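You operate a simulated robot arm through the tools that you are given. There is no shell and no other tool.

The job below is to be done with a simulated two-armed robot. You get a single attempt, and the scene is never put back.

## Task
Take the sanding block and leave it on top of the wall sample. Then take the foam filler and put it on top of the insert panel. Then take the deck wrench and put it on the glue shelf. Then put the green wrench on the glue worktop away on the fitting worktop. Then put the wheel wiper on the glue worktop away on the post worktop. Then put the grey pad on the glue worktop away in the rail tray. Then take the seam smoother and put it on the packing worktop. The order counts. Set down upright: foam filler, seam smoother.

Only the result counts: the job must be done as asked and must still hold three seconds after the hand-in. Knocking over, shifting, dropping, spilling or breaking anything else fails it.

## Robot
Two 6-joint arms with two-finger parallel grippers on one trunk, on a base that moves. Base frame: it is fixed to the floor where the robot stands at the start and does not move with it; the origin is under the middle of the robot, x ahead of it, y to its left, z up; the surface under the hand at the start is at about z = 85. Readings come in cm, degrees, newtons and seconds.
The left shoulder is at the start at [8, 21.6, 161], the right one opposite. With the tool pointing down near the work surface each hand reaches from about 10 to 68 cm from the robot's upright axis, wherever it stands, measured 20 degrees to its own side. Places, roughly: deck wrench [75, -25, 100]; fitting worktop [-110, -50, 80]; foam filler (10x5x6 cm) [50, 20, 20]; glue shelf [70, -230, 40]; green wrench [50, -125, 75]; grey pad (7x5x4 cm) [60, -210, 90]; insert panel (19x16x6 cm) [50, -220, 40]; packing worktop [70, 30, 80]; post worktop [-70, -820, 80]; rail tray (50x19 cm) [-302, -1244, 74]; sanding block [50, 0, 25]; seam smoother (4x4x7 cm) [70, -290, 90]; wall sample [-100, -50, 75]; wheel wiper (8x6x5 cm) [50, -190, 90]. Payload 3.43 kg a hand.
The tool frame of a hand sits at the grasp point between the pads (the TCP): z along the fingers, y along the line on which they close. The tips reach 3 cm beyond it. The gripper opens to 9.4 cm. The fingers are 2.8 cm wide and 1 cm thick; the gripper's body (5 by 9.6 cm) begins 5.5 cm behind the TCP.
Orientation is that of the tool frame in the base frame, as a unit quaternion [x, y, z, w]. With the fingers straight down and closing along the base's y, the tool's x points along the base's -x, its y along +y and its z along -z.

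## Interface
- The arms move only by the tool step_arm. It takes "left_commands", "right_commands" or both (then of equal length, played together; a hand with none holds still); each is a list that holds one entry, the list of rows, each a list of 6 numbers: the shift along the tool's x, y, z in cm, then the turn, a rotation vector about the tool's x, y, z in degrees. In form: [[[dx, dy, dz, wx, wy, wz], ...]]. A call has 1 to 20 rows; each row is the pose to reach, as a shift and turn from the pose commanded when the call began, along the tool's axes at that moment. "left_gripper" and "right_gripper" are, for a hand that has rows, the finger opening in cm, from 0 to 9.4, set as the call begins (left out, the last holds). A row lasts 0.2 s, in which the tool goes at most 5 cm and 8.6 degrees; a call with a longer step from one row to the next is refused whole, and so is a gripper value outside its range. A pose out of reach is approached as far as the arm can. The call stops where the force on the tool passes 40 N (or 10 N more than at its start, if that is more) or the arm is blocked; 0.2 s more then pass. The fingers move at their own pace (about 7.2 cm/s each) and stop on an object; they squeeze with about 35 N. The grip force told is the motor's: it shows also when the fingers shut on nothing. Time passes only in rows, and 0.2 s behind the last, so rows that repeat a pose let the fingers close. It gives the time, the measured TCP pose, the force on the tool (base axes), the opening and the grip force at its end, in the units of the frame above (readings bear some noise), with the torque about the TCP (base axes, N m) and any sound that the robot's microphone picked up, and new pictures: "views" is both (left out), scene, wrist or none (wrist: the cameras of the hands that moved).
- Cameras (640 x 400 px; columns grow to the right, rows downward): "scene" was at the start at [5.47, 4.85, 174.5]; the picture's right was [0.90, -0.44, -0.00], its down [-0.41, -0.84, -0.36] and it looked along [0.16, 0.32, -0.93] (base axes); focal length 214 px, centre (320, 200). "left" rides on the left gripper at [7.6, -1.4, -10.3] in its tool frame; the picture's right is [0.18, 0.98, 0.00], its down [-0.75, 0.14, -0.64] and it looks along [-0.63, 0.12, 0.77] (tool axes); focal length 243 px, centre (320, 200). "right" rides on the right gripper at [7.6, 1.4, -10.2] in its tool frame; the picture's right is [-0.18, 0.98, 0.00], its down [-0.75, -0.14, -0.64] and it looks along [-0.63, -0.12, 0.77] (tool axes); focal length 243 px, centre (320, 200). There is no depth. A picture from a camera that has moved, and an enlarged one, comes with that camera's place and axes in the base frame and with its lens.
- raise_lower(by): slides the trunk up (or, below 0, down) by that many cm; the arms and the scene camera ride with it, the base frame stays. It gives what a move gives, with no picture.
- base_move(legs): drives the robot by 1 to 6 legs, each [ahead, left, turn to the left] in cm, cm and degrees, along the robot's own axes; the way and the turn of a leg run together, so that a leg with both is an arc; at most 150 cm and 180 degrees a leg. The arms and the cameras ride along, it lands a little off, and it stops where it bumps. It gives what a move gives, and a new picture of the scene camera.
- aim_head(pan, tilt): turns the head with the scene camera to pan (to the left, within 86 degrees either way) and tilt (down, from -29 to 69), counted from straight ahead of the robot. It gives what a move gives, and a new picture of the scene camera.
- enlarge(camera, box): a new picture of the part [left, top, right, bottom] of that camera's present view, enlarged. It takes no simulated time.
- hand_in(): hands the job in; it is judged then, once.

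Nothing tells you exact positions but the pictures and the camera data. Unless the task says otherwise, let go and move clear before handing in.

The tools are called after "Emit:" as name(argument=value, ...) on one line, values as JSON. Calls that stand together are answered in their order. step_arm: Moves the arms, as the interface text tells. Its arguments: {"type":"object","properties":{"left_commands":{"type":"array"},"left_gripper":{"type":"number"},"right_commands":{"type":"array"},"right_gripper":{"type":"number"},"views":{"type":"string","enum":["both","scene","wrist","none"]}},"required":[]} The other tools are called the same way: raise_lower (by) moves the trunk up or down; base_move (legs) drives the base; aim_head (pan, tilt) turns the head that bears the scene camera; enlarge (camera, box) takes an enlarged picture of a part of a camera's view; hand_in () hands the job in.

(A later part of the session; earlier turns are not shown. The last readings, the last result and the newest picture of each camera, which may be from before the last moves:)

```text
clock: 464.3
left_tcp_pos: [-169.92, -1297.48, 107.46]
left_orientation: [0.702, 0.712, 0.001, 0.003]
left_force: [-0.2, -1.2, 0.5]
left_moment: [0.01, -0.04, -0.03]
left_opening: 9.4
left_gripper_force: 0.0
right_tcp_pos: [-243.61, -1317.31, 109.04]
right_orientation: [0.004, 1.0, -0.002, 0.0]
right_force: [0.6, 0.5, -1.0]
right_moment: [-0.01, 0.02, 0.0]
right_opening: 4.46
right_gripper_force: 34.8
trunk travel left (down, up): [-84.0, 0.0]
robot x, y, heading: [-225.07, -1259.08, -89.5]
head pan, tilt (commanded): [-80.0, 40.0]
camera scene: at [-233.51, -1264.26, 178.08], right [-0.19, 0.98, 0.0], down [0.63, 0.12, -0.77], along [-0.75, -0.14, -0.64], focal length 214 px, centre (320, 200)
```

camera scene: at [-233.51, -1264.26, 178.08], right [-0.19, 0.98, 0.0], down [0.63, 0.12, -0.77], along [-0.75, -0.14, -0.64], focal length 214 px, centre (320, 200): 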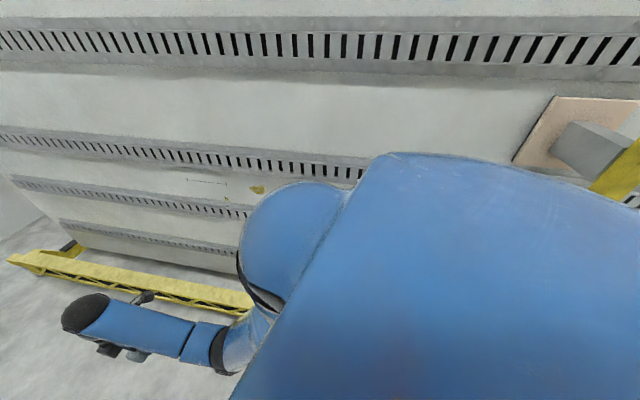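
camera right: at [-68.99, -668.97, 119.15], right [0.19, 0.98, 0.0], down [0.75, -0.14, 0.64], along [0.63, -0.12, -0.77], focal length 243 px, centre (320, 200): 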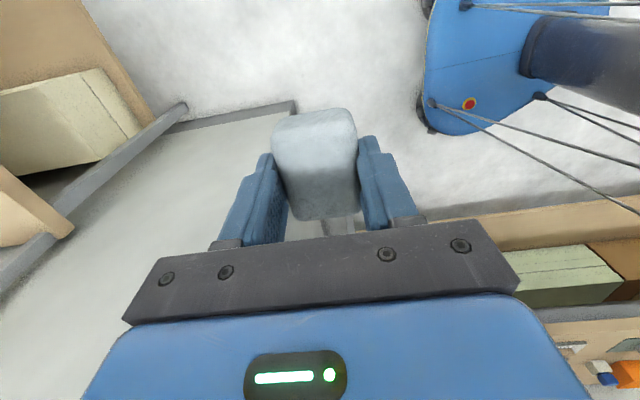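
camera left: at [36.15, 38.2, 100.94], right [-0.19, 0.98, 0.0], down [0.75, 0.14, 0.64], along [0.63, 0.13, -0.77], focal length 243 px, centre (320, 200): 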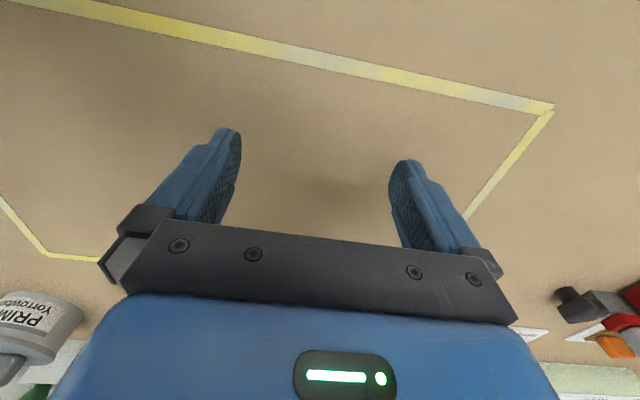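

My own shoulder hides the tray. I shift away from the rack and turn to face it.

Emit:
base_move(legs=[[0, 30, 0], [0, 0, -90]])

Emit:
aim_head(pan=-10, tilt=40)

Emit:
enlarge(camera="scene", box=[240, 100, 480, 250])

```text
clock: 470.2
left_tcp_pos: [-231.9, -1315.1, 107.41]
left_orientation: [1.0, 0.017, -0.002, 0.003]
left_force: [-0.1, 0.4, -0.7]
left_moment: [0.01, -0.01, 0.02]
left_opening: 9.39
left_gripper_force: 0.1
right_tcp_pos: [-253.29, -1241.5, 108.95]
right_orientation: [0.704, 0.71, -0.001, -0.002]
right_force: [0.2, 0.5, -0.8]
right_moment: [0.0, 0.0, 0.02]
right_opening: 4.48
right_gripper_force: 34.7
trunk travel left (down, up): [-84.0, 0.0]
robot x, y, heading: [-194.83, -1258.84, -178.2]
head pan, tilt (commanded): [-80.0, 40.0]
camera scene: at [-199.89, -1251.0, 178.08], right [0.98, 0.2, 0.0], down [0.13, -0.63, -0.77], along [-0.16, 0.75, -0.64], focal length 214 px, centre (320, 200)
```

scene: 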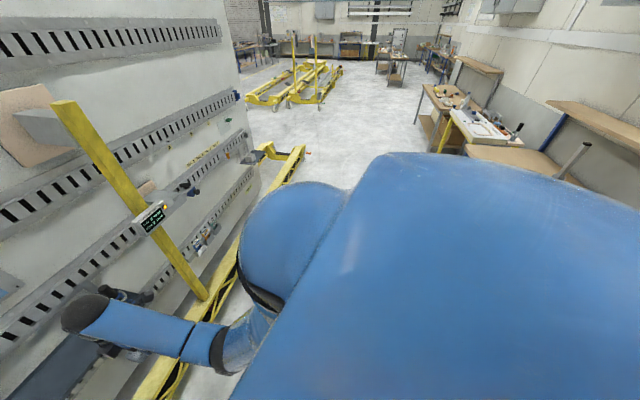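

```text
clock: 471.6
left_tcp_pos: [-232.06, -1314.9, 107.43]
left_orientation: [1.0, 0.017, -0.001, 0.002]
left_force: [-0.3, 0.4, -0.3]
left_moment: [0.0, 0.01, 0.01]
left_opening: 9.4
left_gripper_force: 0.1
right_tcp_pos: [-253.29, -1241.61, 108.9]
right_orientation: [0.703, 0.711, -0.002, 0.0]
right_force: [0.1, -0.2, -0.1]
right_moment: [-0.02, -0.01, 0.01]
right_opening: 4.47
right_gripper_force: 35.5
trunk travel left (down, up): [-84.0, 0.0]
robot x, y, heading: [-195.37, -1259.29, -178.3]
head pan, tilt (commanded): [-10.0, 40.0]
camera scene: at [-206.58, -1258.06, 178.08], right [0.14, 0.99, 0.0], down [0.64, -0.09, -0.77], along [-0.76, 0.11, -0.64], focal length 214 px, centre (320, 200)
```

scene: 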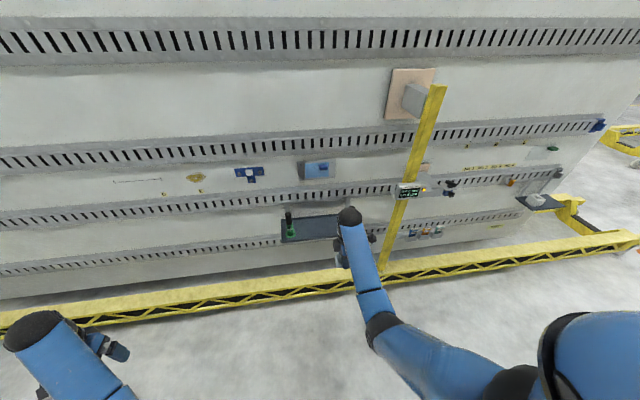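

```text
2.67 times, centred on (360, 175) of scene
camera zoom: at [-206.58, -1258.06, 178.08], right [0.14, 0.99, 0.0], down [0.64, -0.09, -0.77], along [-0.76, 0.11, -0.64], focal length 572 px, centre (213, 267)
```

zoom: 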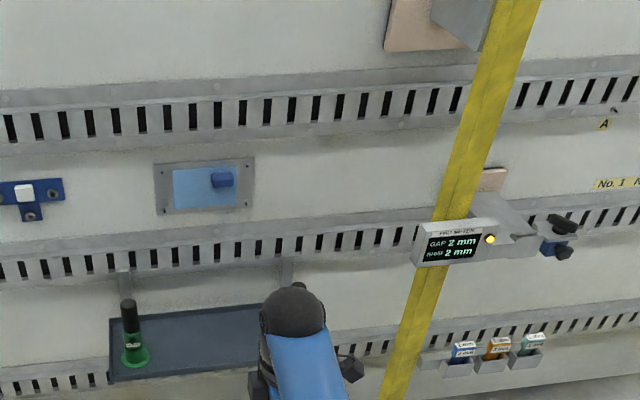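

The rail tray matches: x −313…−292, y −1269…−1219, z≈74, with a green bottle at its left end and something blue at its right; its middle is free. I approach most of the way.

Emit:
base_move(legs=[[36, 5, -1.7]])

Emit:
aim_head(pan=10, tilt=45)

Emit:
enlarge(camera="scene", box=[220, 80, 460, 260])

Emit:
step_arm(right_commands=[[[0, 0, 0, 0, 0, 0]]], views="wrist")

```text
clock: 473.9
left_tcp_pos: [-268.67, -1319.32, 107.49]
left_orientation: [1.0, 0.003, -0.003, 0.002]
left_force: [0.2, 0.8, 0.4]
left_moment: [-0.01, 0.02, -0.04]
left_opening: 9.39
left_gripper_force: 0.0
right_tcp_pos: [-287.79, -1245.52, 109.06]
right_orientation: [0.713, 0.701, -0.003, -0.001]
right_force: [-0.3, -0.3, -0.5]
right_moment: [-0.02, 0.04, -0.01]
right_opening: 4.47
right_gripper_force: 35.0
trunk travel left (down, up): [-84.0, 0.0]
robot x, y, heading: [-230.02, -1264.37, -179.7]
head pan, tilt (commanded): [-10.0, 40.0]
camera scene: at [-241.4, -1263.23, 178.11], right [0.17, 0.99, 0.0], down [0.63, -0.11, -0.77], along [-0.76, 0.13, -0.64], focal length 214 px, centre (320, 200)
```

scene: 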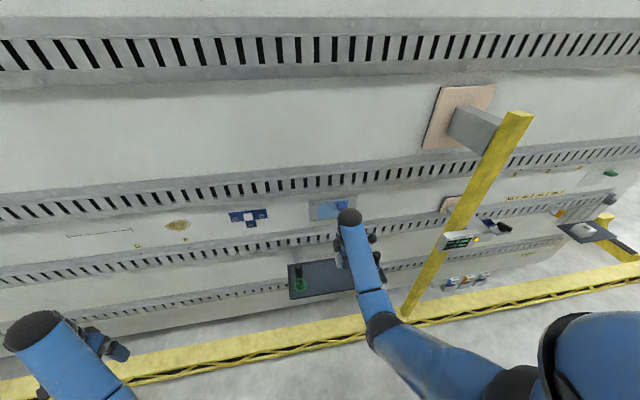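

```text
clock: 474.7
left_tcp_pos: [-268.95, -1319.42, 107.35]
left_orientation: [1.0, 0.003, -0.002, 0.002]
left_force: [-0.1, -0.7, 0.1]
left_moment: [-0.01, 0.0, -0.01]
left_opening: 9.42
left_gripper_force: 0.1
right_tcp_pos: [-288.02, -1245.51, 108.83]
right_orientation: [0.714, 0.7, -0.002, -0.001]
right_force: [-0.9, -0.3, -0.4]
right_moment: [0.0, -0.01, -0.01]
right_opening: 4.46
right_gripper_force: 35.5
trunk travel left (down, up): [-84.0, 0.0]
robot x, y, heading: [-230.24, -1264.61, -179.6]
head pan, tilt (commanded): [10.0, 45.0]
camera scene: at [-241.48, -1266.16, 177.35], right [-0.17, 0.98, 0.0], down [0.7, 0.12, -0.71], along [-0.7, -0.12, -0.71], focal length 214 px, centre (320, 200)
```

scene: 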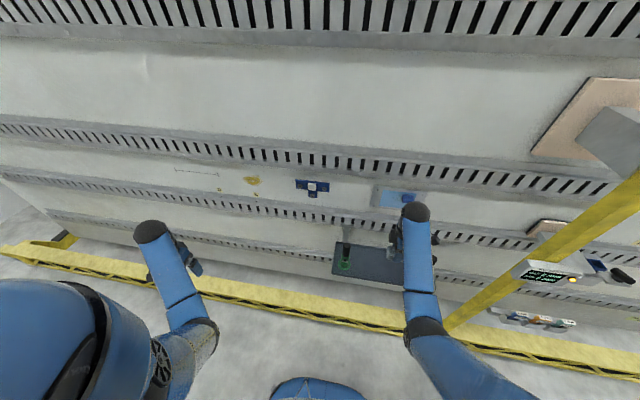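

```text
2.22 times, centred on (340, 170) of scene
camera zoom: at [-241.48, -1266.16, 177.35], right [-0.17, 0.98, 0.0], down [0.7, 0.12, -0.71], along [-0.7, -0.12, -0.71], focal length 477 px, centre (276, 267)
```

zoom: 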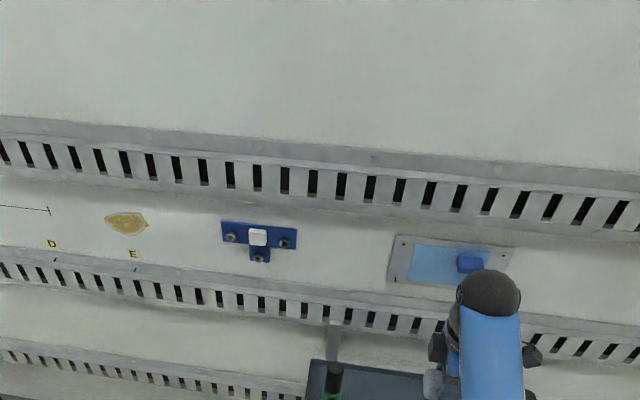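

```text
clock: 475.1
left_tcp_pos: [-268.84, -1319.34, 107.39]
left_orientation: [1.0, 0.003, -0.002, 0.003]
left_force: [0.0, 0.3, -0.6]
left_moment: [0.03, 0.02, 0.01]
left_opening: 9.42
left_gripper_force: 0.0
right_tcp_pos: [-287.98, -1245.44, 108.93]
right_orientation: [0.714, 0.7, -0.002, -0.001]
right_force: [0.4, 0.6, -0.2]
right_moment: [0.01, 0.03, -0.03]
right_opening: 4.48
right_gripper_force: 35.0
trunk travel left (down, up): [-84.0, 0.0]
robot x, y, heading: [-230.51, -1264.71, -180.0]
head pan, tilt (commanded): [10.0, 45.0]
camera right: at [-286.31, -1237.91, 119.19], right [0.98, -0.2, 0.0], down [-0.15, -0.75, 0.64], along [-0.13, -0.63, -0.77], focal length 243 px, centre (320, 200)
```

right: 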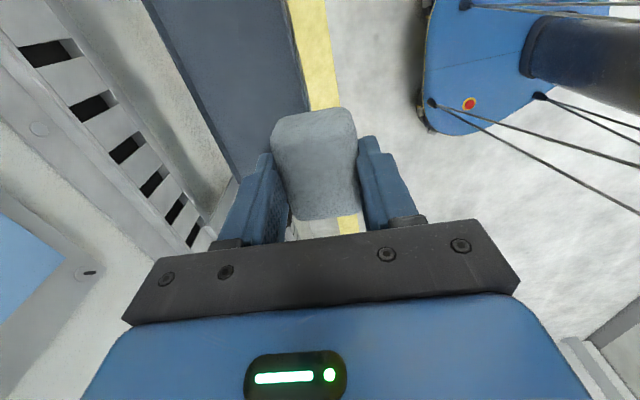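

The rail above the tray protrudes to x≈−308, so I'll set the pad toward the tray's front, at about [−297, −1245]. I drive in 9 cm and lower the trunk.

Emit:
base_move(legs=[[9, 0, 0]])

Emit:
raise_lower(by=-24)

Emit:
step_arm(right_commands=[[[0, 0, 0, 0, 0, 0]]], views="both")

Emit:
enlarge(camera="scene", box=[300, 120, 500, 270])

```text
clock: 476.2
left_tcp_pos: [-277.08, -1319.43, 107.78]
left_orientation: [1.0, 0.003, -0.006, 0.003]
left_force: [1.1, -0.6, -0.9]
left_moment: [-0.01, 0.07, -0.01]
left_opening: 9.41
left_gripper_force: 0.0
right_tcp_pos: [-296.22, -1245.54, 109.48]
right_orientation: [0.714, 0.701, -0.005, -0.003]
right_force: [-0.3, 1.2, 0.3]
right_moment: [0.05, 0.05, 0.01]
right_opening: 4.49
right_gripper_force: 35.6
trunk travel left (down, up): [-84.0, 0.0]
robot x, y, heading: [-239.91, -1264.99, -180.2]
head pan, tilt (commanded): [10.0, 45.0]
camera scene: at [-249.08, -1266.18, 177.47], right [-0.17, 0.98, 0.0], down [0.69, 0.12, -0.71], along [-0.7, -0.12, -0.7], focal length 214 px, centre (320, 200)
```

scene: 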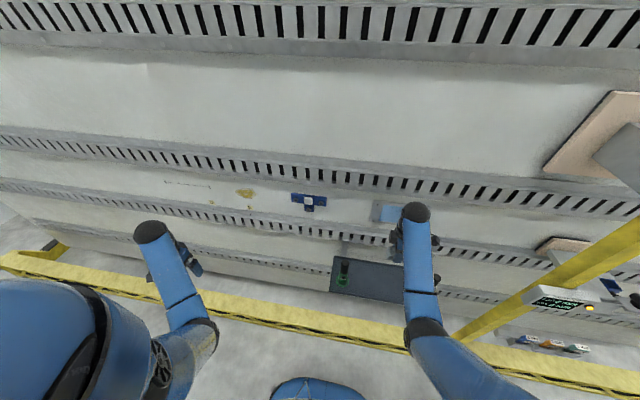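

```text
clock: 478.8
left_tcp_pos: [-277.96, -1319.33, 83.41]
left_orientation: [1.0, 0.002, -0.001, 0.002]
left_force: [-0.6, 0.8, -0.3]
left_moment: [0.04, -0.02, 0.02]
left_opening: 9.37
left_gripper_force: 0.0
right_tcp_pos: [-296.99, -1245.45, 84.95]
right_orientation: [0.714, 0.7, -0.002, -0.001]
right_force: [-0.5, -0.1, -0.3]
right_moment: [-0.01, 0.03, -0.01]
right_opening: 4.49
right_gripper_force: 34.8
trunk travel left (down, up): [-60.0, 24.0]
robot x, y, heading: [-239.52, -1264.59, -179.7]
head pan, tilt (commanded): [10.0, 45.0]
```

```text
clock: 479.1
left_tcp_pos: [-278.01, -1319.37, 83.4]
left_orientation: [1.0, 0.003, -0.001, 0.002]
left_force: [-0.6, -0.6, 0.5]
left_moment: [0.0, 0.01, -0.02]
left_opening: 9.38
left_gripper_force: 0.1
right_tcp_pos: [-296.99, -1245.44, 84.88]
right_orientation: [0.714, 0.7, -0.001, -0.001]
right_force: [-0.3, -0.5, -0.2]
right_moment: [0.0, 0.03, 0.01]
right_opening: 4.48
right_gripper_force: 34.7
trunk travel left (down, up): [-60.0, 24.0]
robot x, y, heading: [-239.61, -1264.46, -179.8]
head pan, tilt (commanded): [10.0, 45.0]
camera scene: at [-250.57, -1266.17, 153.35], right [-0.17, 0.98, 0.0], down [0.7, 0.12, -0.71], along [-0.7, -0.12, -0.71], focal length 214 px, centre (320, 200)
camera right: at [-295.42, -1237.9, 95.16], right [0.98, -0.2, 0.0], down [-0.15, -0.75, 0.64], along [-0.13, -0.63, -0.77], focal length 243 px, centre (320, 200)
```

scene: 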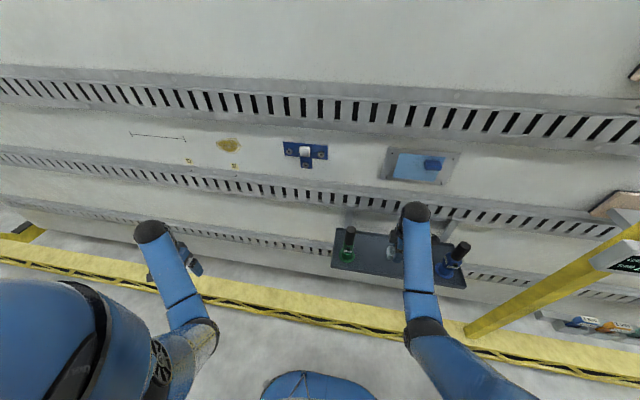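
right: 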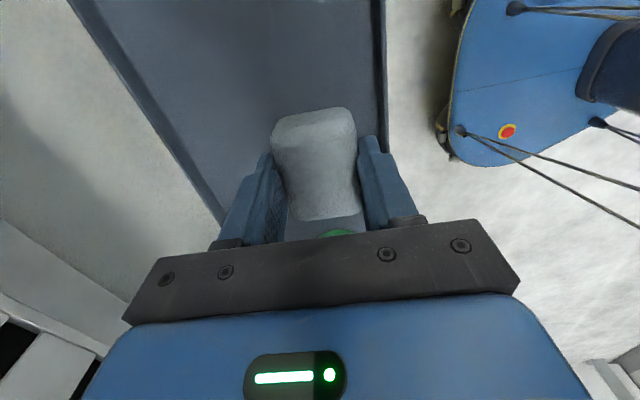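

```text
2.67 times, centred on (400, 195) of scene
camera zoom: at [-250.57, -1266.17, 153.35], right [-0.17, 0.98, 0.0], down [0.7, 0.12, -0.71], along [-0.7, -0.12, -0.71], focal length 572 px, centre (107, 213)
```

zoom: 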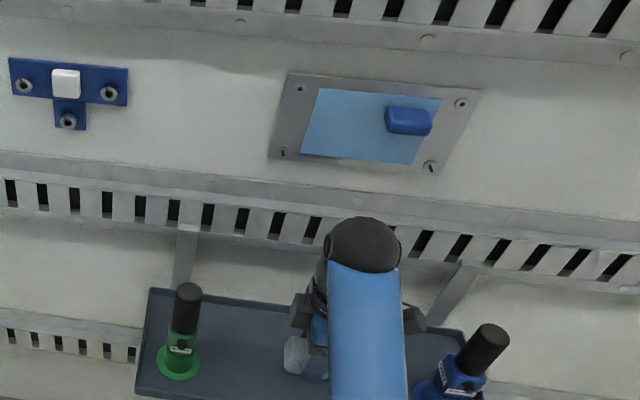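

The pad is over the free middle of the tray. I lower with the trunk in steps until contact.

Emit:
raise_lower(by=-5)

Emit:
raise_lower(by=-0.8)

Emit:
raise_lower(by=-0.5)

```text
clock: 480.1
left_tcp_pos: [-278.1, -1319.34, 78.34]
left_orientation: [1.0, 0.003, -0.002, 0.003]
left_force: [0.0, 0.4, 0.0]
left_moment: [-0.02, 0.02, -0.02]
left_opening: 9.36
left_gripper_force: 0.0
right_tcp_pos: [-297.0, -1245.49, 79.86]
right_orientation: [0.714, 0.7, -0.002, -0.001]
right_force: [0.7, -1.4, 0.0]
right_moment: [-0.01, 0.0, -0.02]
right_opening: 4.47
right_gripper_force: 35.3
trunk travel left (down, up): [-55.0, 29.0]
robot x, y, heading: [-239.4, -1264.41, -180.2]
head pan, tilt (commanded): [10.0, 45.0]
```

```text
clock: 480.6
left_tcp_pos: [-278.02, -1319.3, 77.61]
left_orientation: [1.0, 0.002, -0.002, 0.003]
left_force: [0.0, 0.4, 1.0]
left_moment: [-0.03, 0.0, -0.01]
left_opening: 9.41
left_gripper_force: 0.1
right_tcp_pos: [-297.06, -1245.32, 79.09]
right_orientation: [0.714, 0.7, -0.002, -0.001]
right_force: [-1.0, 0.3, -0.7]
right_moment: [0.01, 0.02, -0.04]
right_opening: 4.46
right_gripper_force: 35.2
trunk travel left (down, up): [-54.2, 29.8]
robot x, y, heading: [-239.48, -1264.37, -179.7]
head pan, tilt (commanded): [10.0, 45.0]
```

```text
clock: 481.2
left_tcp_pos: [-278.08, -1319.32, 77.17]
left_orientation: [1.0, 0.003, -0.002, 0.002]
left_force: [0.0, 0.4, -0.8]
left_moment: [0.0, -0.06, 0.02]
left_opening: 9.42
left_gripper_force: 0.1
right_tcp_pos: [-297.05, -1245.47, 78.7]
right_orientation: [0.713, 0.701, -0.001, -0.002]
right_force: [-0.4, -0.7, -0.7]
right_moment: [0.01, 0.02, -0.03]
right_opening: 4.46
right_gripper_force: 35.1
trunk travel left (down, up): [-53.7, 30.3]
robot x, y, heading: [-239.73, -1264.74, -180.3]
head pan, tilt (commanded): [10.0, 45.0]
```

Emit:
raise_lower(by=-0.5)

Emit:
raise_lower(by=-0.5)

```text
clock: 481.7
left_tcp_pos: [-277.88, -1319.38, 76.68]
left_orientation: [1.0, 0.003, -0.003, 0.002]
left_force: [0.1, -0.2, 0.5]
left_moment: [-0.02, 0.0, 0.02]
left_opening: 9.41
left_gripper_force: 0.0
right_tcp_pos: [-297.13, -1245.57, 78.44]
right_orientation: [0.714, 0.7, -0.002, -0.004]
right_force: [-0.1, 2.2, 26.1]
right_moment: [0.83, -0.44, 0.02]
right_opening: 4.49
right_gripper_force: 34.5
trunk travel left (down, up): [-53.2, 30.8]
robot x, y, heading: [-239.13, -1264.43, -179.8]
head pan, tilt (commanded): [10.0, 45.0]
```

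```text
clock: 482.2
left_tcp_pos: [-277.82, -1319.46, 76.1]
left_orientation: [1.0, 0.002, -0.002, 0.003]
left_force: [0.2, 0.1, 0.3]
left_moment: [0.01, -0.03, 0.04]
left_opening: 9.39
left_gripper_force: 0.0
right_tcp_pos: [-297.2, -1245.55, 78.46]
right_orientation: [0.715, 0.699, -0.005, -0.005]
right_force: [9.1, -3.4, 18.8]
right_moment: [0.31, -0.55, -0.21]
right_opening: 4.5
right_gripper_force: 35.4
trunk travel left (down, up): [-52.8, 31.2]
robot x, y, heading: [-239.36, -1264.91, -180.0]
head pan, tilt (commanded): [10.0, 45.0]
stopped: the force on the tool passed its limit at 43 N (the readings are from after the stop); the commanded pose is now the measured one
```

The pad rests on the tray. I ease up a touch, release, and lift away.

Emit:
raise_lower(by=0.4)

Emit:
step_arm(right_commands=[[[0, 0, 0, 0, 0, 0], [0, 0, 0, 0, 0, 0], [0, 0, 0, 0, 0, 0]]], right_gripper=7, views="wrist")

Emit:
raise_lower(by=15)

Emit:
enlarge(camera="scene", box=[300, 180, 500, 305])

Emit:
step_arm(right_commands=[[[0, 0, 0, 0, 0, 0]]], views="wrist")

```text
clock: 482.7
left_tcp_pos: [-278.09, -1319.29, 76.63]
left_orientation: [1.0, 0.003, -0.002, 0.003]
left_force: [-0.1, 0.6, -0.6]
left_moment: [-0.05, -0.01, -0.01]
left_opening: 9.38
left_gripper_force: 0.0
right_tcp_pos: [-297.34, -1245.49, 78.34]
right_orientation: [0.714, 0.7, -0.004, -0.003]
right_force: [0.5, 0.4, 0.4]
right_moment: [-0.01, 0.02, -0.01]
right_opening: 4.5
right_gripper_force: 35.1
trunk travel left (down, up): [-53.2, 30.8]
robot x, y, heading: [-239.55, -1264.79, -179.7]
head pan, tilt (commanded): [10.0, 45.0]
```

```text
clock: 483.5
left_tcp_pos: [-277.96, -1319.35, 76.59]
left_orientation: [1.0, 0.003, -0.001, 0.003]
left_force: [0.1, 0.8, -0.4]
left_moment: [-0.01, -0.03, -0.03]
left_opening: 9.4
left_gripper_force: 0.0
right_tcp_pos: [-297.33, -1245.41, 78.41]
right_orientation: [0.714, 0.7, -0.004, -0.003]
right_force: [-0.4, -1.0, -0.1]
right_moment: [-0.01, -0.01, 0.01]
right_opening: 6.99
right_gripper_force: 0.1
trunk travel left (down, up): [-53.2, 30.8]
robot x, y, heading: [-239.42, -1264.35, -180.1]
head pan, tilt (commanded): [10.0, 45.0]
camera right: at [-295.55, -1237.92, 88.65], right [0.98, -0.2, -0.01], down [-0.15, -0.75, 0.64], along [-0.14, -0.63, -0.76], focal length 243 px, centre (320, 200)
```

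right: 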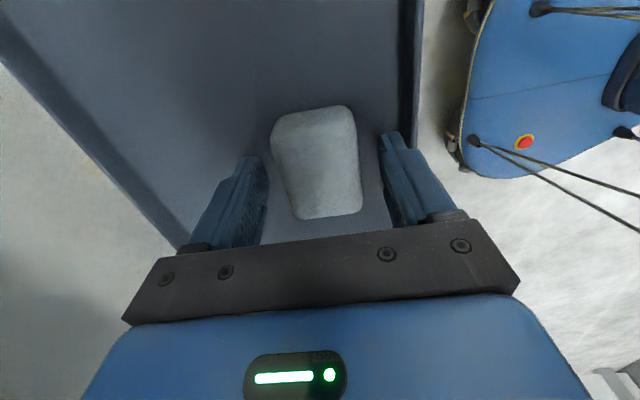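

```text
clock: 485.3
left_tcp_pos: [-277.95, -1319.33, 91.49]
left_orientation: [1.0, 0.003, -0.001, 0.002]
left_force: [0.3, -0.1, -0.7]
left_moment: [0.03, 0.02, -0.02]
left_opening: 9.39
left_gripper_force: 0.1
right_tcp_pos: [-297.23, -1245.47, 93.33]
right_orientation: [0.714, 0.7, -0.004, -0.004]
right_force: [-0.9, -0.5, 1.0]
right_moment: [0.03, 0.01, -0.02]
right_opening: 6.99
right_gripper_force: 0.1
trunk travel left (down, up): [-68.2, 15.8]
robot x, y, heading: [-239.5, -1264.52, -180.0]
head pan, tilt (commanded): [10.0, 45.0]
```

```text
3.20 times, centred on (400, 242) of scene
camera zoom: at [-250.58, -1266.18, 161.54], right [-0.18, 0.98, 0.0], down [0.7, 0.12, -0.71], along [-0.7, -0.12, -0.71], focal length 686 px, centre (64, 64)
```

zoom: 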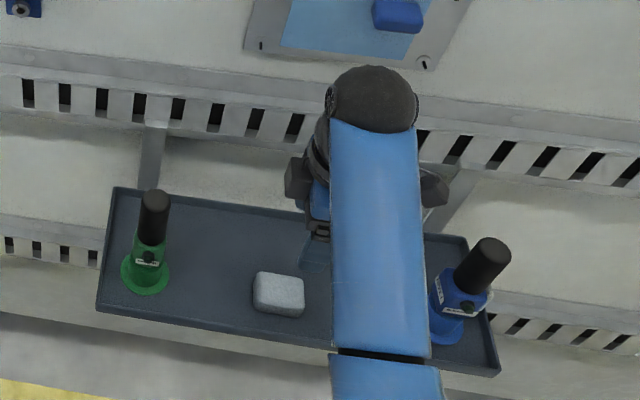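

```text
clock: 485.7
left_tcp_pos: [-277.96, -1319.33, 91.57]
left_orientation: [1.0, 0.003, -0.001, 0.003]
left_force: [0.1, -0.2, 0.5]
left_moment: [0.01, 0.02, 0.01]
left_opening: 9.42
left_gripper_force: 0.1
right_tcp_pos: [-297.23, -1245.45, 93.5]
right_orientation: [0.714, 0.7, -0.004, -0.003]
right_force: [0.2, 0.2, -0.4]
right_moment: [-0.02, 0.04, 0.02]
right_opening: 6.99
right_gripper_force: 0.0
trunk travel left (down, up): [-68.2, 15.8]
robot x, y, heading: [-239.64, -1264.7, -179.8]
head pan, tilt (commanded): [10.0, 45.0]
camera right: at [-295.54, -1237.91, 103.65], right [0.98, -0.2, -0.01], down [-0.15, -0.75, 0.64], along [-0.14, -0.63, -0.76], focal length 243 px, centre (320, 200)
```

right: 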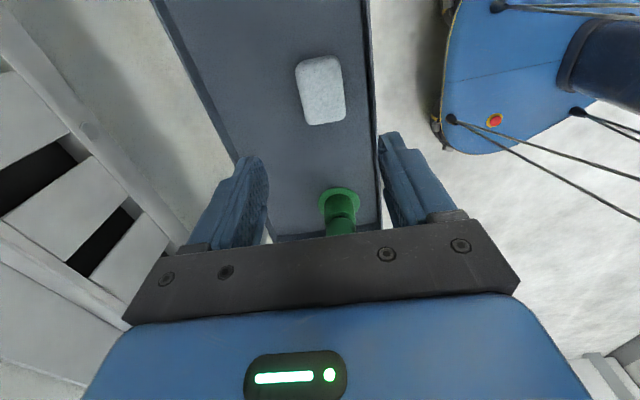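

The grey pad is in the rail tray, upright and clear of the bottles. Now I head back for the seam smoother.

Emit:
raise_lower(by=15.8)

Emit:
base_move(legs=[[-60, 0, 0], [0, 0, -90]])

Emit:
base_move(legs=[[150, 0, 0], [150, 0, 0], [140, -30, 0]])

```text
clock: 487.5
left_tcp_pos: [-278.04, -1319.35, 107.33]
left_orientation: [1.0, 0.003, -0.002, 0.003]
left_force: [-0.3, 1.3, -0.3]
left_moment: [-0.01, -0.03, 0.01]
left_opening: 9.42
left_gripper_force: 0.1
right_tcp_pos: [-297.2, -1245.5, 109.14]
right_orientation: [0.714, 0.701, -0.005, -0.003]
right_force: [0.3, 0.5, 0.3]
right_moment: [-0.03, -0.02, 0.03]
right_opening: 6.98
right_gripper_force: 0.1
trunk travel left (down, up): [-84.0, 0.0]
robot x, y, heading: [-239.77, -1264.53, -179.5]
head pan, tilt (commanded): [10.0, 45.0]
```

```text
clock: 494.7
left_tcp_pos: [-235.03, -1226.39, 107.41]
left_orientation: [0.712, -0.702, -0.004, 0.0]
left_force: [0.4, 0.7, -0.9]
left_moment: [0.0, -0.03, -0.01]
left_opening: 9.4
left_gripper_force: 0.1
right_tcp_pos: [-161.2, -1206.42, 109.16]
right_orientation: [1.0, -0.004, 0.0, -0.005]
right_force: [0.0, 1.0, 0.0]
right_moment: [-0.01, 0.0, -0.02]
right_opening: 7.03
right_gripper_force: 0.0
trunk travel left (down, up): [-84.0, 0.0]
robot x, y, heading: [-179.54, -1264.5, 90.6]
head pan, tilt (commanded): [10.0, 45.0]
camera scene: at [-181.31, -1253.59, 177.35], right [0.98, 0.19, 0.0], down [0.13, -0.69, -0.71], along [-0.13, 0.69, -0.71], focal length 214 px, centre (320, 200)
```

scene: 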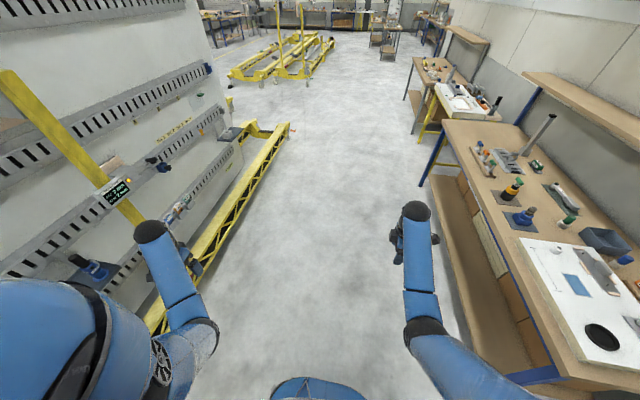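

```text
clock: 515.7
left_tcp_pos: [-205.23, -788.54, 107.37]
left_orientation: [-0.707, 0.707, 0.003, -0.001]
left_force: [0.0, -0.2, -0.2]
left_moment: [0.0, 0.01, 0.01]
left_opening: 9.41
left_gripper_force: 0.1
right_tcp_pos: [-131.29, -769.75, 109.26]
right_orientation: [1.0, -0.013, -0.001, -0.005]
right_force: [-0.7, -0.5, 0.1]
right_moment: [0.0, -0.01, -0.03]
right_opening: 6.99
right_gripper_force: 0.1
trunk travel left (down, up): [-84.0, 0.0]
robot x, y, heading: [-150.49, -827.47, 90.0]
head pan, tilt (commanded): [10.0, 45.0]
camera scene: at [-152.11, -816.63, 177.36], right [0.99, 0.17, 0.0], down [0.12, -0.7, -0.71], along [-0.12, 0.7, -0.71], focal length 214 px, centre (320, 200)
```

scene: 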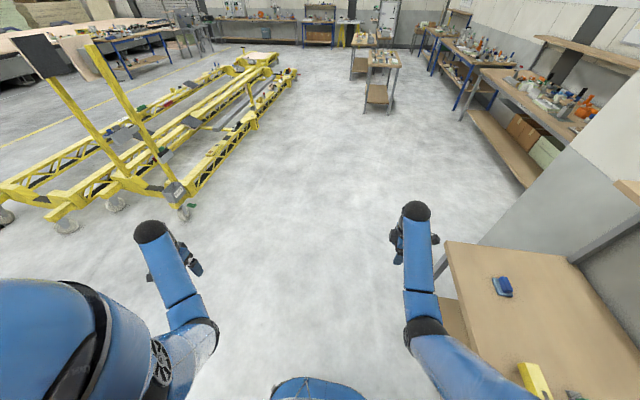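

The wheel wiper is still in place on the post worktop. I continue back to the right end of the glue bench for the seam smoother.

Emit:
base_move(legs=[[83, 0, 0], [130, -60, 0], [130, -60, 0], [150, 0, 0], [30, 0, 0], [28, 15, 0]])

Emit:
base_move(legs=[[0, 0, -90]])

Emit:
aim_head(pan=-5, tilt=42)

Emit:
enlarge(camera="scene", box=[200, 110, 440, 260])

```text
clock: 543.9
left_tcp_pos: [-102.3, -243.56, 107.42]
left_orientation: [0.719, -0.695, -0.004, 0.0]
left_force: [0.3, -0.6, -0.7]
left_moment: [0.02, 0.0, -0.02]
left_opening: 9.42
left_gripper_force: 0.0
right_tcp_pos: [-29.12, -222.15, 109.27]
right_orientation: [1.0, 0.004, -0.001, -0.006]
right_force: [0.4, -0.2, -1.3]
right_moment: [-0.01, -0.03, -0.02]
right_opening: 7.02
right_gripper_force: 0.0
trunk travel left (down, up): [-84.0, 0.0]
robot x, y, heading: [-46.84, -280.46, 91.6]
head pan, tilt (commanded): [10.0, 45.0]
camera scene: at [-48.13, -269.76, 177.37], right [0.98, 0.2, 0.0], down [0.14, -0.69, -0.71], along [-0.15, 0.69, -0.71], focal length 214 px, centre (320, 200)
```

scene: 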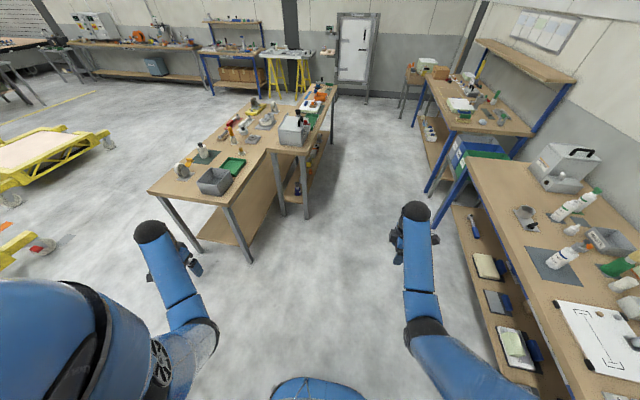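

```text
clock: 548.1
left_tcp_pos: [-9.84, -224.18, 107.36]
left_orientation: [-0.019, 1.0, 0.003, 0.001]
left_force: [0.4, -0.8, -0.4]
left_moment: [-0.04, -0.01, 0.0]
left_opening: 9.42
left_gripper_force: 0.0
right_tcp_pos: [11.86, -297.54, 109.23]
right_orientation: [0.711, -0.703, 0.004, -0.004]
right_force: [0.4, 0.7, 0.4]
right_moment: [0.01, -0.03, 0.01]
right_opening: 7.01
right_gripper_force: 0.0
trunk travel left (down, up): [-84.0, 0.0]
robot x, y, heading: [-46.46, -280.7, 1.9]
head pan, tilt (commanded): [10.0, 45.0]
camera scene: at [-35.59, -278.6, 177.35], right [0.21, -0.98, 0.0], down [-0.69, -0.15, -0.71], along [0.69, 0.15, -0.71], focal length 214 px, centre (320, 200)
```

scene: 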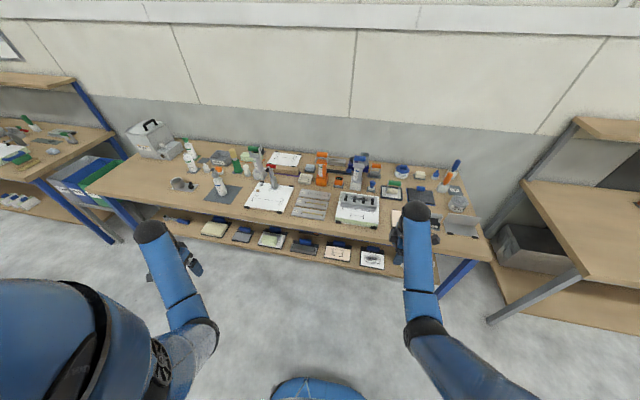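

```text
clock: 548.9
left_tcp_pos: [-9.83, -224.3, 107.37]
left_orientation: [-0.019, 1.0, 0.003, 0.001]
left_force: [-0.4, 0.0, -0.4]
left_moment: [-0.01, 0.01, 0.01]
left_opening: 9.4
left_gripper_force: 0.1
right_tcp_pos: [11.85, -297.47, 109.27]
right_orientation: [0.711, -0.703, 0.002, -0.004]
right_force: [-0.1, -0.1, -0.7]
right_moment: [0.02, 0.0, -0.02]
right_opening: 6.99
right_gripper_force: 0.1
trunk travel left (down, up): [-84.0, 0.0]
robot x, y, heading: [-46.59, -280.47, 1.9]
head pan, tilt (commanded): [-5.0, 42.0]
camera scene: at [-35.19, -280.76, 177.78], right [-0.05, -1.0, 0.0], down [-0.67, 0.03, -0.74], along [0.74, -0.04, -0.67], focal length 214 px, centre (320, 200)
```

scene: 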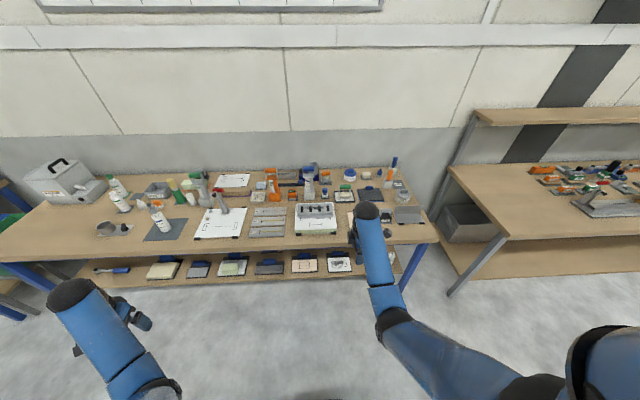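

```text
2.67 times, centred on (320, 185) of scene
camera zoom: at [-35.19, -280.76, 177.78], right [-0.05, -1.0, 0.0], down [-0.67, 0.03, -0.74], along [0.74, -0.04, -0.67], focal length 572 px, centre (320, 240)
```

zoom: 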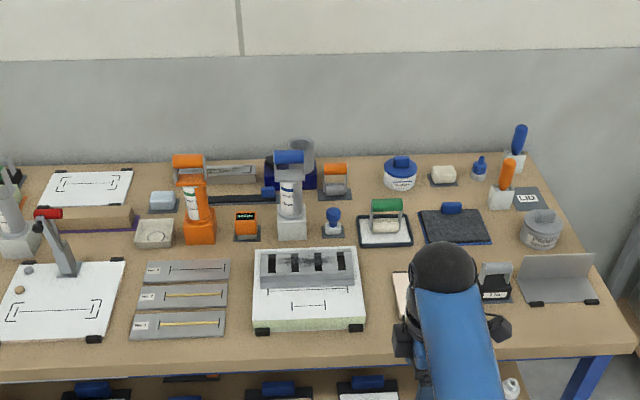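

The seam smoother should be the blue-knobbed piece on a small grey mat at about [69.6, −289.6]. I enlarge it and its surroundings.

Emit:
enlarge(camera="scene", box=[285, 150, 365, 210])

```text
6.67 times, centred on (325, 180) of scene
camera zoom: at [-35.19, -280.76, 177.78], right [-0.05, -1.0, 0.0], down [-0.67, 0.03, -0.74], along [0.74, -0.04, -0.67], focal length 1430 px, centre (287, 333)
```

zoom: 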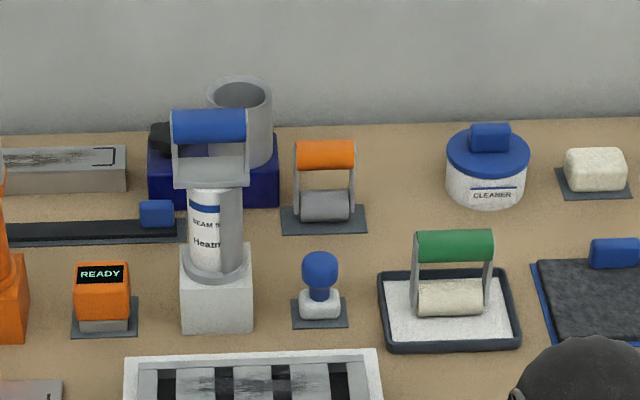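

The smoother (blue knob, 4×4 cm base) stands between a gun (y≥−283) and a roller tray (y≤−295). I approach with the hand closing along x, base heading corrected.

Emit:
base_move(legs=[[30, 9, -1.9]])

Emit:
base_move(legs=[[19, 0, 0]])

Emit:
step_arm(right_commands=[[[0, 0, 0, 0, 0, 0]]], views="wrist")

```text
clock: 551.0
left_tcp_pos: [20.57, -215.75, 107.46]
left_orientation: [-0.005, 1.0, 0.003, 0.002]
left_force: [-1.0, 0.2, 0.8]
left_moment: [-0.03, -0.03, 0.0]
left_opening: 9.39
left_gripper_force: 0.0
right_tcp_pos: [40.14, -289.64, 109.18]
right_orientation: [-0.702, 0.712, -0.003, 0.006]
right_force: [0.0, -0.3, -0.3]
right_moment: [0.02, -0.03, 0.0]
right_opening: 7.0
right_gripper_force: 0.1
trunk travel left (down, up): [-84.0, 0.0]
robot x, y, heading: [-17.25, -270.97, 0.2]
head pan, tilt (commanded): [-5.0, 42.0]
camera scene: at [-6.47, -271.68, 177.81], right [-0.08, -1.0, 0.0], down [-0.66, 0.06, -0.74], along [0.74, -0.06, -0.67], focal length 214 px, centre (320, 200)
```

scene: 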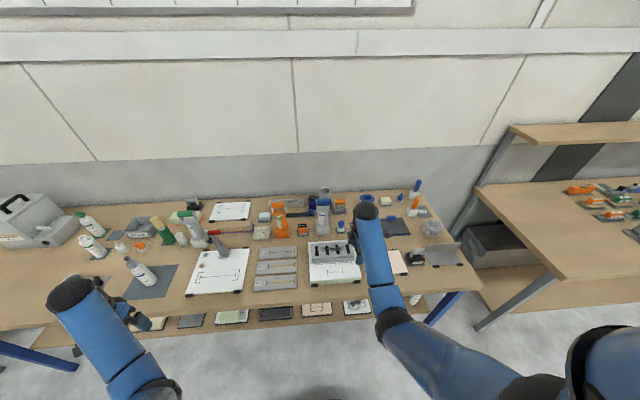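

```text
clock: 552.5
left_tcp_pos: [39.88, -215.77, 107.57]
left_orientation: [-0.005, 1.0, 0.003, 0.002]
left_force: [0.2, -0.1, 1.1]
left_moment: [-0.01, -0.02, 0.01]
left_opening: 9.41
left_gripper_force: 0.1
right_tcp_pos: [59.17, -289.45, 109.38]
right_orientation: [-0.701, 0.713, -0.004, 0.006]
right_force: [-0.3, -0.7, 0.7]
right_moment: [-0.01, 0.03, 0.0]
right_opening: 7.0
right_gripper_force: 0.1
trunk travel left (down, up): [-84.0, 0.0]
robot x, y, heading: [1.75, -270.61, 0.3]
head pan, tilt (commanded): [-5.0, 42.0]
camera scene: at [12.53, -271.48, 177.83], right [-0.08, -1.0, 0.0], down [-0.66, 0.06, -0.75], along [0.74, -0.06, -0.67], focal length 214 px, centre (320, 200)
```

scene: 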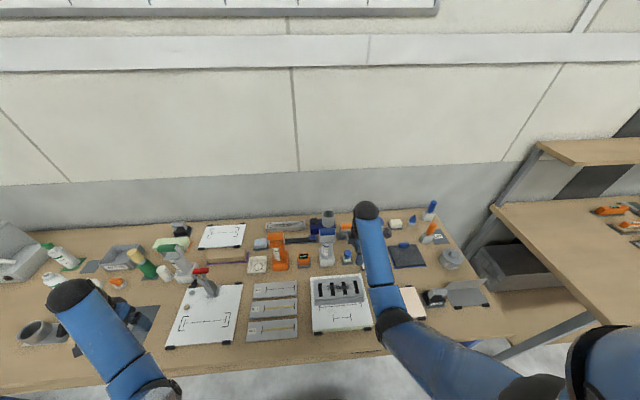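

```text
clock: 552.9
left_tcp_pos: [40.17, -215.66, 107.31]
left_orientation: [-0.005, 1.0, 0.003, -0.001]
left_force: [-0.6, 0.1, 0.4]
left_moment: [0.0, 0.02, -0.03]
left_opening: 9.39
left_gripper_force: 0.1
right_tcp_pos: [59.64, -289.48, 109.05]
right_orientation: [-0.701, 0.713, -0.003, 0.004]
right_force: [-0.1, 0.0, -0.2]
right_moment: [-0.01, 0.0, 0.04]
right_opening: 7.0
right_gripper_force: 0.0
trunk travel left (down, up): [-84.0, 0.0]
robot x, y, heading: [1.64, -270.41, 0.0]
head pan, tilt (commanded): [-5.0, 42.0]
camera right: at [58.17, -297.18, 119.34], right [-0.98, 0.2, -0.01], down [0.15, 0.75, 0.64], along [0.14, 0.63, -0.77], focal length 243 px, centre (320, 200)
```

right: 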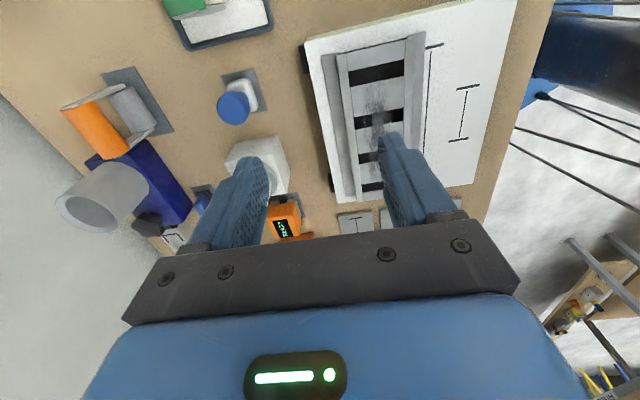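

The smoother is centred near [70.2, −289.7]. I lower the trunk 9 cm for reach, then extend over it.

Emit:
raise_lower(by=-9)

Emit:
step_arm(right_commands=[[[0.1, -3, 0, 0, 0, 0], [0.2, -6, 0, 0, 0, 0], [0.2, -9, 0, 0, 0, 0], [0.2, -10.5, 0, 0, 0, 0]]], views="both")

```text
clock: 554.2
left_tcp_pos: [40.07, -215.65, 98.31]
left_orientation: [-0.004, 1.0, 0.003, 0.001]
left_force: [-0.4, -0.6, 0.5]
left_moment: [0.02, -0.02, 0.0]
left_opening: 9.4
left_gripper_force: 0.0
right_tcp_pos: [59.65, -289.65, 100.16]
right_orientation: [-0.701, 0.713, -0.003, 0.005]
right_force: [0.5, -0.2, -0.6]
right_moment: [0.01, -0.03, -0.01]
right_opening: 6.99
right_gripper_force: 0.0
trunk travel left (down, up): [-75.0, 9.0]
robot x, y, heading: [1.93, -270.44, 0.0]
head pan, tilt (commanded): [-5.0, 42.0]
```

```text
clock: 555.2
left_tcp_pos: [40.14, -215.61, 98.32]
left_orientation: [-0.004, 1.0, 0.003, 0.001]
left_force: [-0.7, -0.3, 0.6]
left_moment: [-0.02, -0.01, 0.03]
left_opening: 9.41
left_gripper_force: 0.1
right_tcp_pos: [70.0, -289.93, 100.15]
right_orientation: [-0.701, 0.713, -0.004, 0.003]
right_force: [0.3, -0.5, 0.0]
right_moment: [-0.01, 0.0, -0.01]
right_opening: 6.99
right_gripper_force: 0.1
trunk travel left (down, up): [-75.0, 9.0]
robot x, y, heading: [1.77, -270.68, -0.0]
head pan, tilt (commanded): [-5.0, 42.0]
camera scene: at [13.18, -271.46, 168.77], right [-0.08, -1.0, 0.0], down [-0.67, 0.06, -0.74], along [0.74, -0.06, -0.67], focal length 214 px, centre (320, 200)
camera right: at [68.42, -297.45, 110.52], right [-0.98, 0.2, -0.01], down [0.15, 0.75, 0.64], along [0.14, 0.63, -0.77], focal length 243 px, centre (320, 200)
```

scene: 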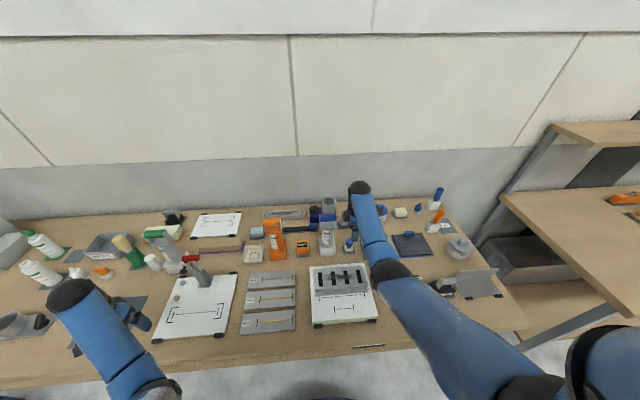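
right: 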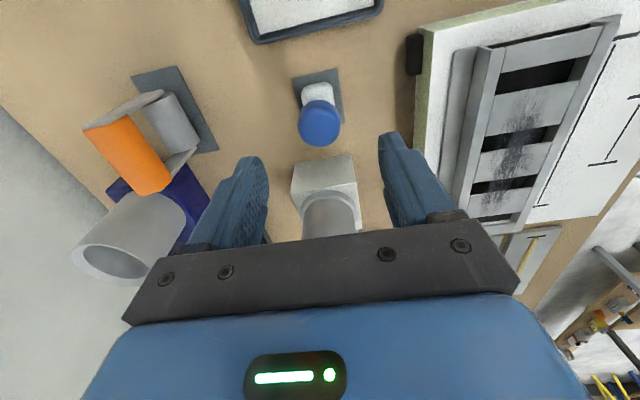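

Aligned. I descend to grip height.

Emit:
step_arm(right_commands=[[[0, 0, 3, 0, 0, 0], [0, 0, 6, 0, 0, 0], [0, 0, 9, 0, 0, 0], [0, 0, 11.1, 0, 0, 0]]], views="wrist")

```text
clock: 556.2
left_tcp_pos: [40.08, -215.71, 98.35]
left_orientation: [-0.004, 1.0, 0.002, 0.0]
left_force: [-0.4, -0.2, 0.3]
left_moment: [-0.05, 0.02, 0.0]
left_opening: 9.39
left_gripper_force: 0.1
right_tcp_pos: [70.13, -289.72, 89.09]
right_orientation: [-0.701, 0.713, -0.003, 0.005]
right_force: [-0.1, 0.6, 0.6]
right_moment: [0.03, 0.02, 0.01]
right_opening: 7.01
right_gripper_force: 0.1
trunk travel left (down, up): [-75.0, 9.0]
robot x, y, heading: [1.98, -270.31, 0.2]
head pan, tilt (commanded): [-5.0, 42.0]
camera right: at [68.56, -297.43, 99.38], right [-0.98, 0.2, -0.01], down [0.15, 0.75, 0.64], along [0.14, 0.63, -0.76], focal length 243 px, centre (320, 200)
```

right: 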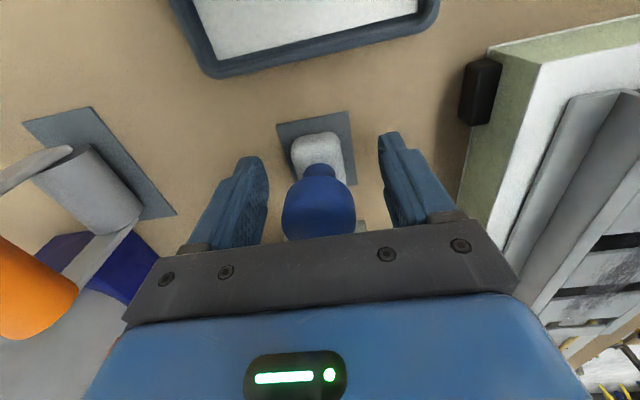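

The fingers straddle the smoother. I close the gripper.

Emit:
step_arm(right_commands=[[[0, 0, 0, 0, 0, 0], [0, 0, 0, 0, 0, 0], [0, 0, 0, 0, 0, 0], [0, 0, 0, 0, 0, 0], [0, 0, 0, 0, 0, 0]]], right_gripper=0, views="wrist")

```text
clock: 557.4
left_tcp_pos: [40.14, -215.81, 98.44]
left_orientation: [-0.004, 1.0, 0.002, 0.0]
left_force: [0.1, -0.2, 0.2]
left_moment: [0.01, 0.0, 0.03]
left_opening: 9.41
left_gripper_force: 0.1
right_tcp_pos: [70.15, -289.76, 89.13]
right_orientation: [-0.701, 0.713, -0.003, 0.004]
right_force: [0.2, -0.1, 1.1]
right_moment: [0.02, 0.01, -0.01]
right_opening: 3.75
right_gripper_force: 34.9
trunk travel left (down, up): [-75.0, 9.0]
robot x, y, heading: [2.0, -270.4, -0.0]
head pan, tilt (commanded): [-5.0, 42.0]
camera right: at [68.54, -297.44, 99.45], right [-0.98, 0.2, -0.01], down [0.15, 0.75, 0.64], along [0.14, 0.63, -0.76], focal length 243 px, centre (320, 200)
```

right: 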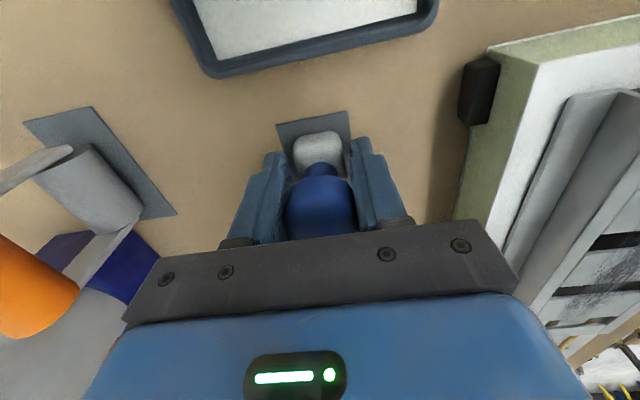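

Gripped. I lift straight up.

Emit:
step_arm(right_commands=[[[0, 0, -1.5, 0, 0, 0], [0, 0, -4, 0, 0, 0], [0, 0, -7, 0, 0, 0], [0, 0, -10, 0, 0, 0]]], views="wrist")

Emit:
raise_lower(by=9)

Emit:
base_move(legs=[[-46, 0, 0]])

```text
clock: 558.4
left_tcp_pos: [40.19, -215.69, 98.36]
left_orientation: [-0.004, 1.0, 0.002, 0.0]
left_force: [-0.2, -0.3, -0.2]
left_moment: [0.0, 0.0, 0.02]
left_opening: 9.41
left_gripper_force: 0.1
right_tcp_pos: [69.9, -290.14, 99.32]
right_orientation: [-0.701, 0.713, -0.003, 0.005]
right_force: [-0.2, -0.5, -1.1]
right_moment: [0.0, 0.0, -0.02]
right_opening: 3.72
right_gripper_force: 35.1
trunk travel left (down, up): [-75.0, 9.0]
robot x, y, heading: [1.92, -270.95, 0.1]
head pan, tilt (commanded): [-5.0, 42.0]
camera right: at [68.32, -297.67, 109.5], right [-0.98, 0.2, -0.01], down [0.15, 0.75, 0.64], along [0.14, 0.63, -0.77], focal length 243 px, centre (320, 200)
```

right: 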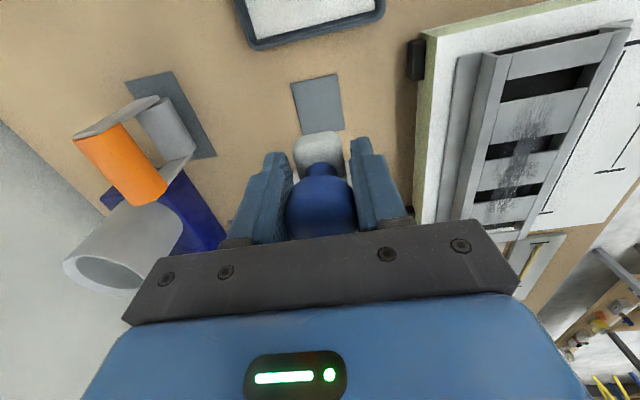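

```text
clock: 559.6
left_tcp_pos: [40.18, -215.72, 107.29]
left_orientation: [-0.005, 1.0, 0.003, 0.0]
left_force: [-0.2, 0.3, 1.7]
left_moment: [-0.03, 0.0, 0.01]
left_opening: 9.41
left_gripper_force: 0.1
right_tcp_pos: [70.02, -290.09, 108.16]
right_orientation: [-0.701, 0.713, -0.003, 0.005]
right_force: [-0.1, 0.8, -1.0]
right_moment: [0.01, 0.01, 0.01]
right_opening: 3.71
right_gripper_force: 34.8
trunk travel left (down, up): [-84.0, 0.0]
robot x, y, heading: [1.78, -270.63, 0.2]
head pan, tilt (commanded): [-5.0, 42.0]
```

```text
clock: 562.4
left_tcp_pos: [-5.3, -215.93, 107.19]
left_orientation: [-0.003, 1.0, 0.003, 0.0]
left_force: [0.5, -0.8, -0.1]
left_moment: [0.01, 0.0, -0.03]
left_opening: 9.42
left_gripper_force: 0.1
right_tcp_pos: [24.36, -290.41, 108.09]
right_orientation: [-0.699, 0.715, -0.002, 0.003]
right_force: [0.2, 0.0, -0.6]
right_moment: [-0.03, -0.02, 0.02]
right_opening: 3.75
right_gripper_force: 34.9
trunk travel left (down, up): [-84.0, 0.0]
robot x, y, heading: [-43.81, -270.93, 0.2]
head pan, tilt (commanded): [-5.0, 42.0]
camera scene: at [-32.25, -271.67, 177.75], right [-0.08, -1.0, 0.0], down [-0.67, 0.06, -0.74], along [0.74, -0.06, -0.67], focal length 214 px, centre (320, 200)
```

scene: 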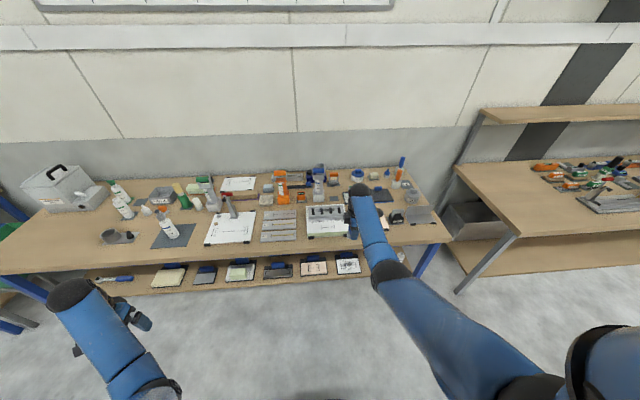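

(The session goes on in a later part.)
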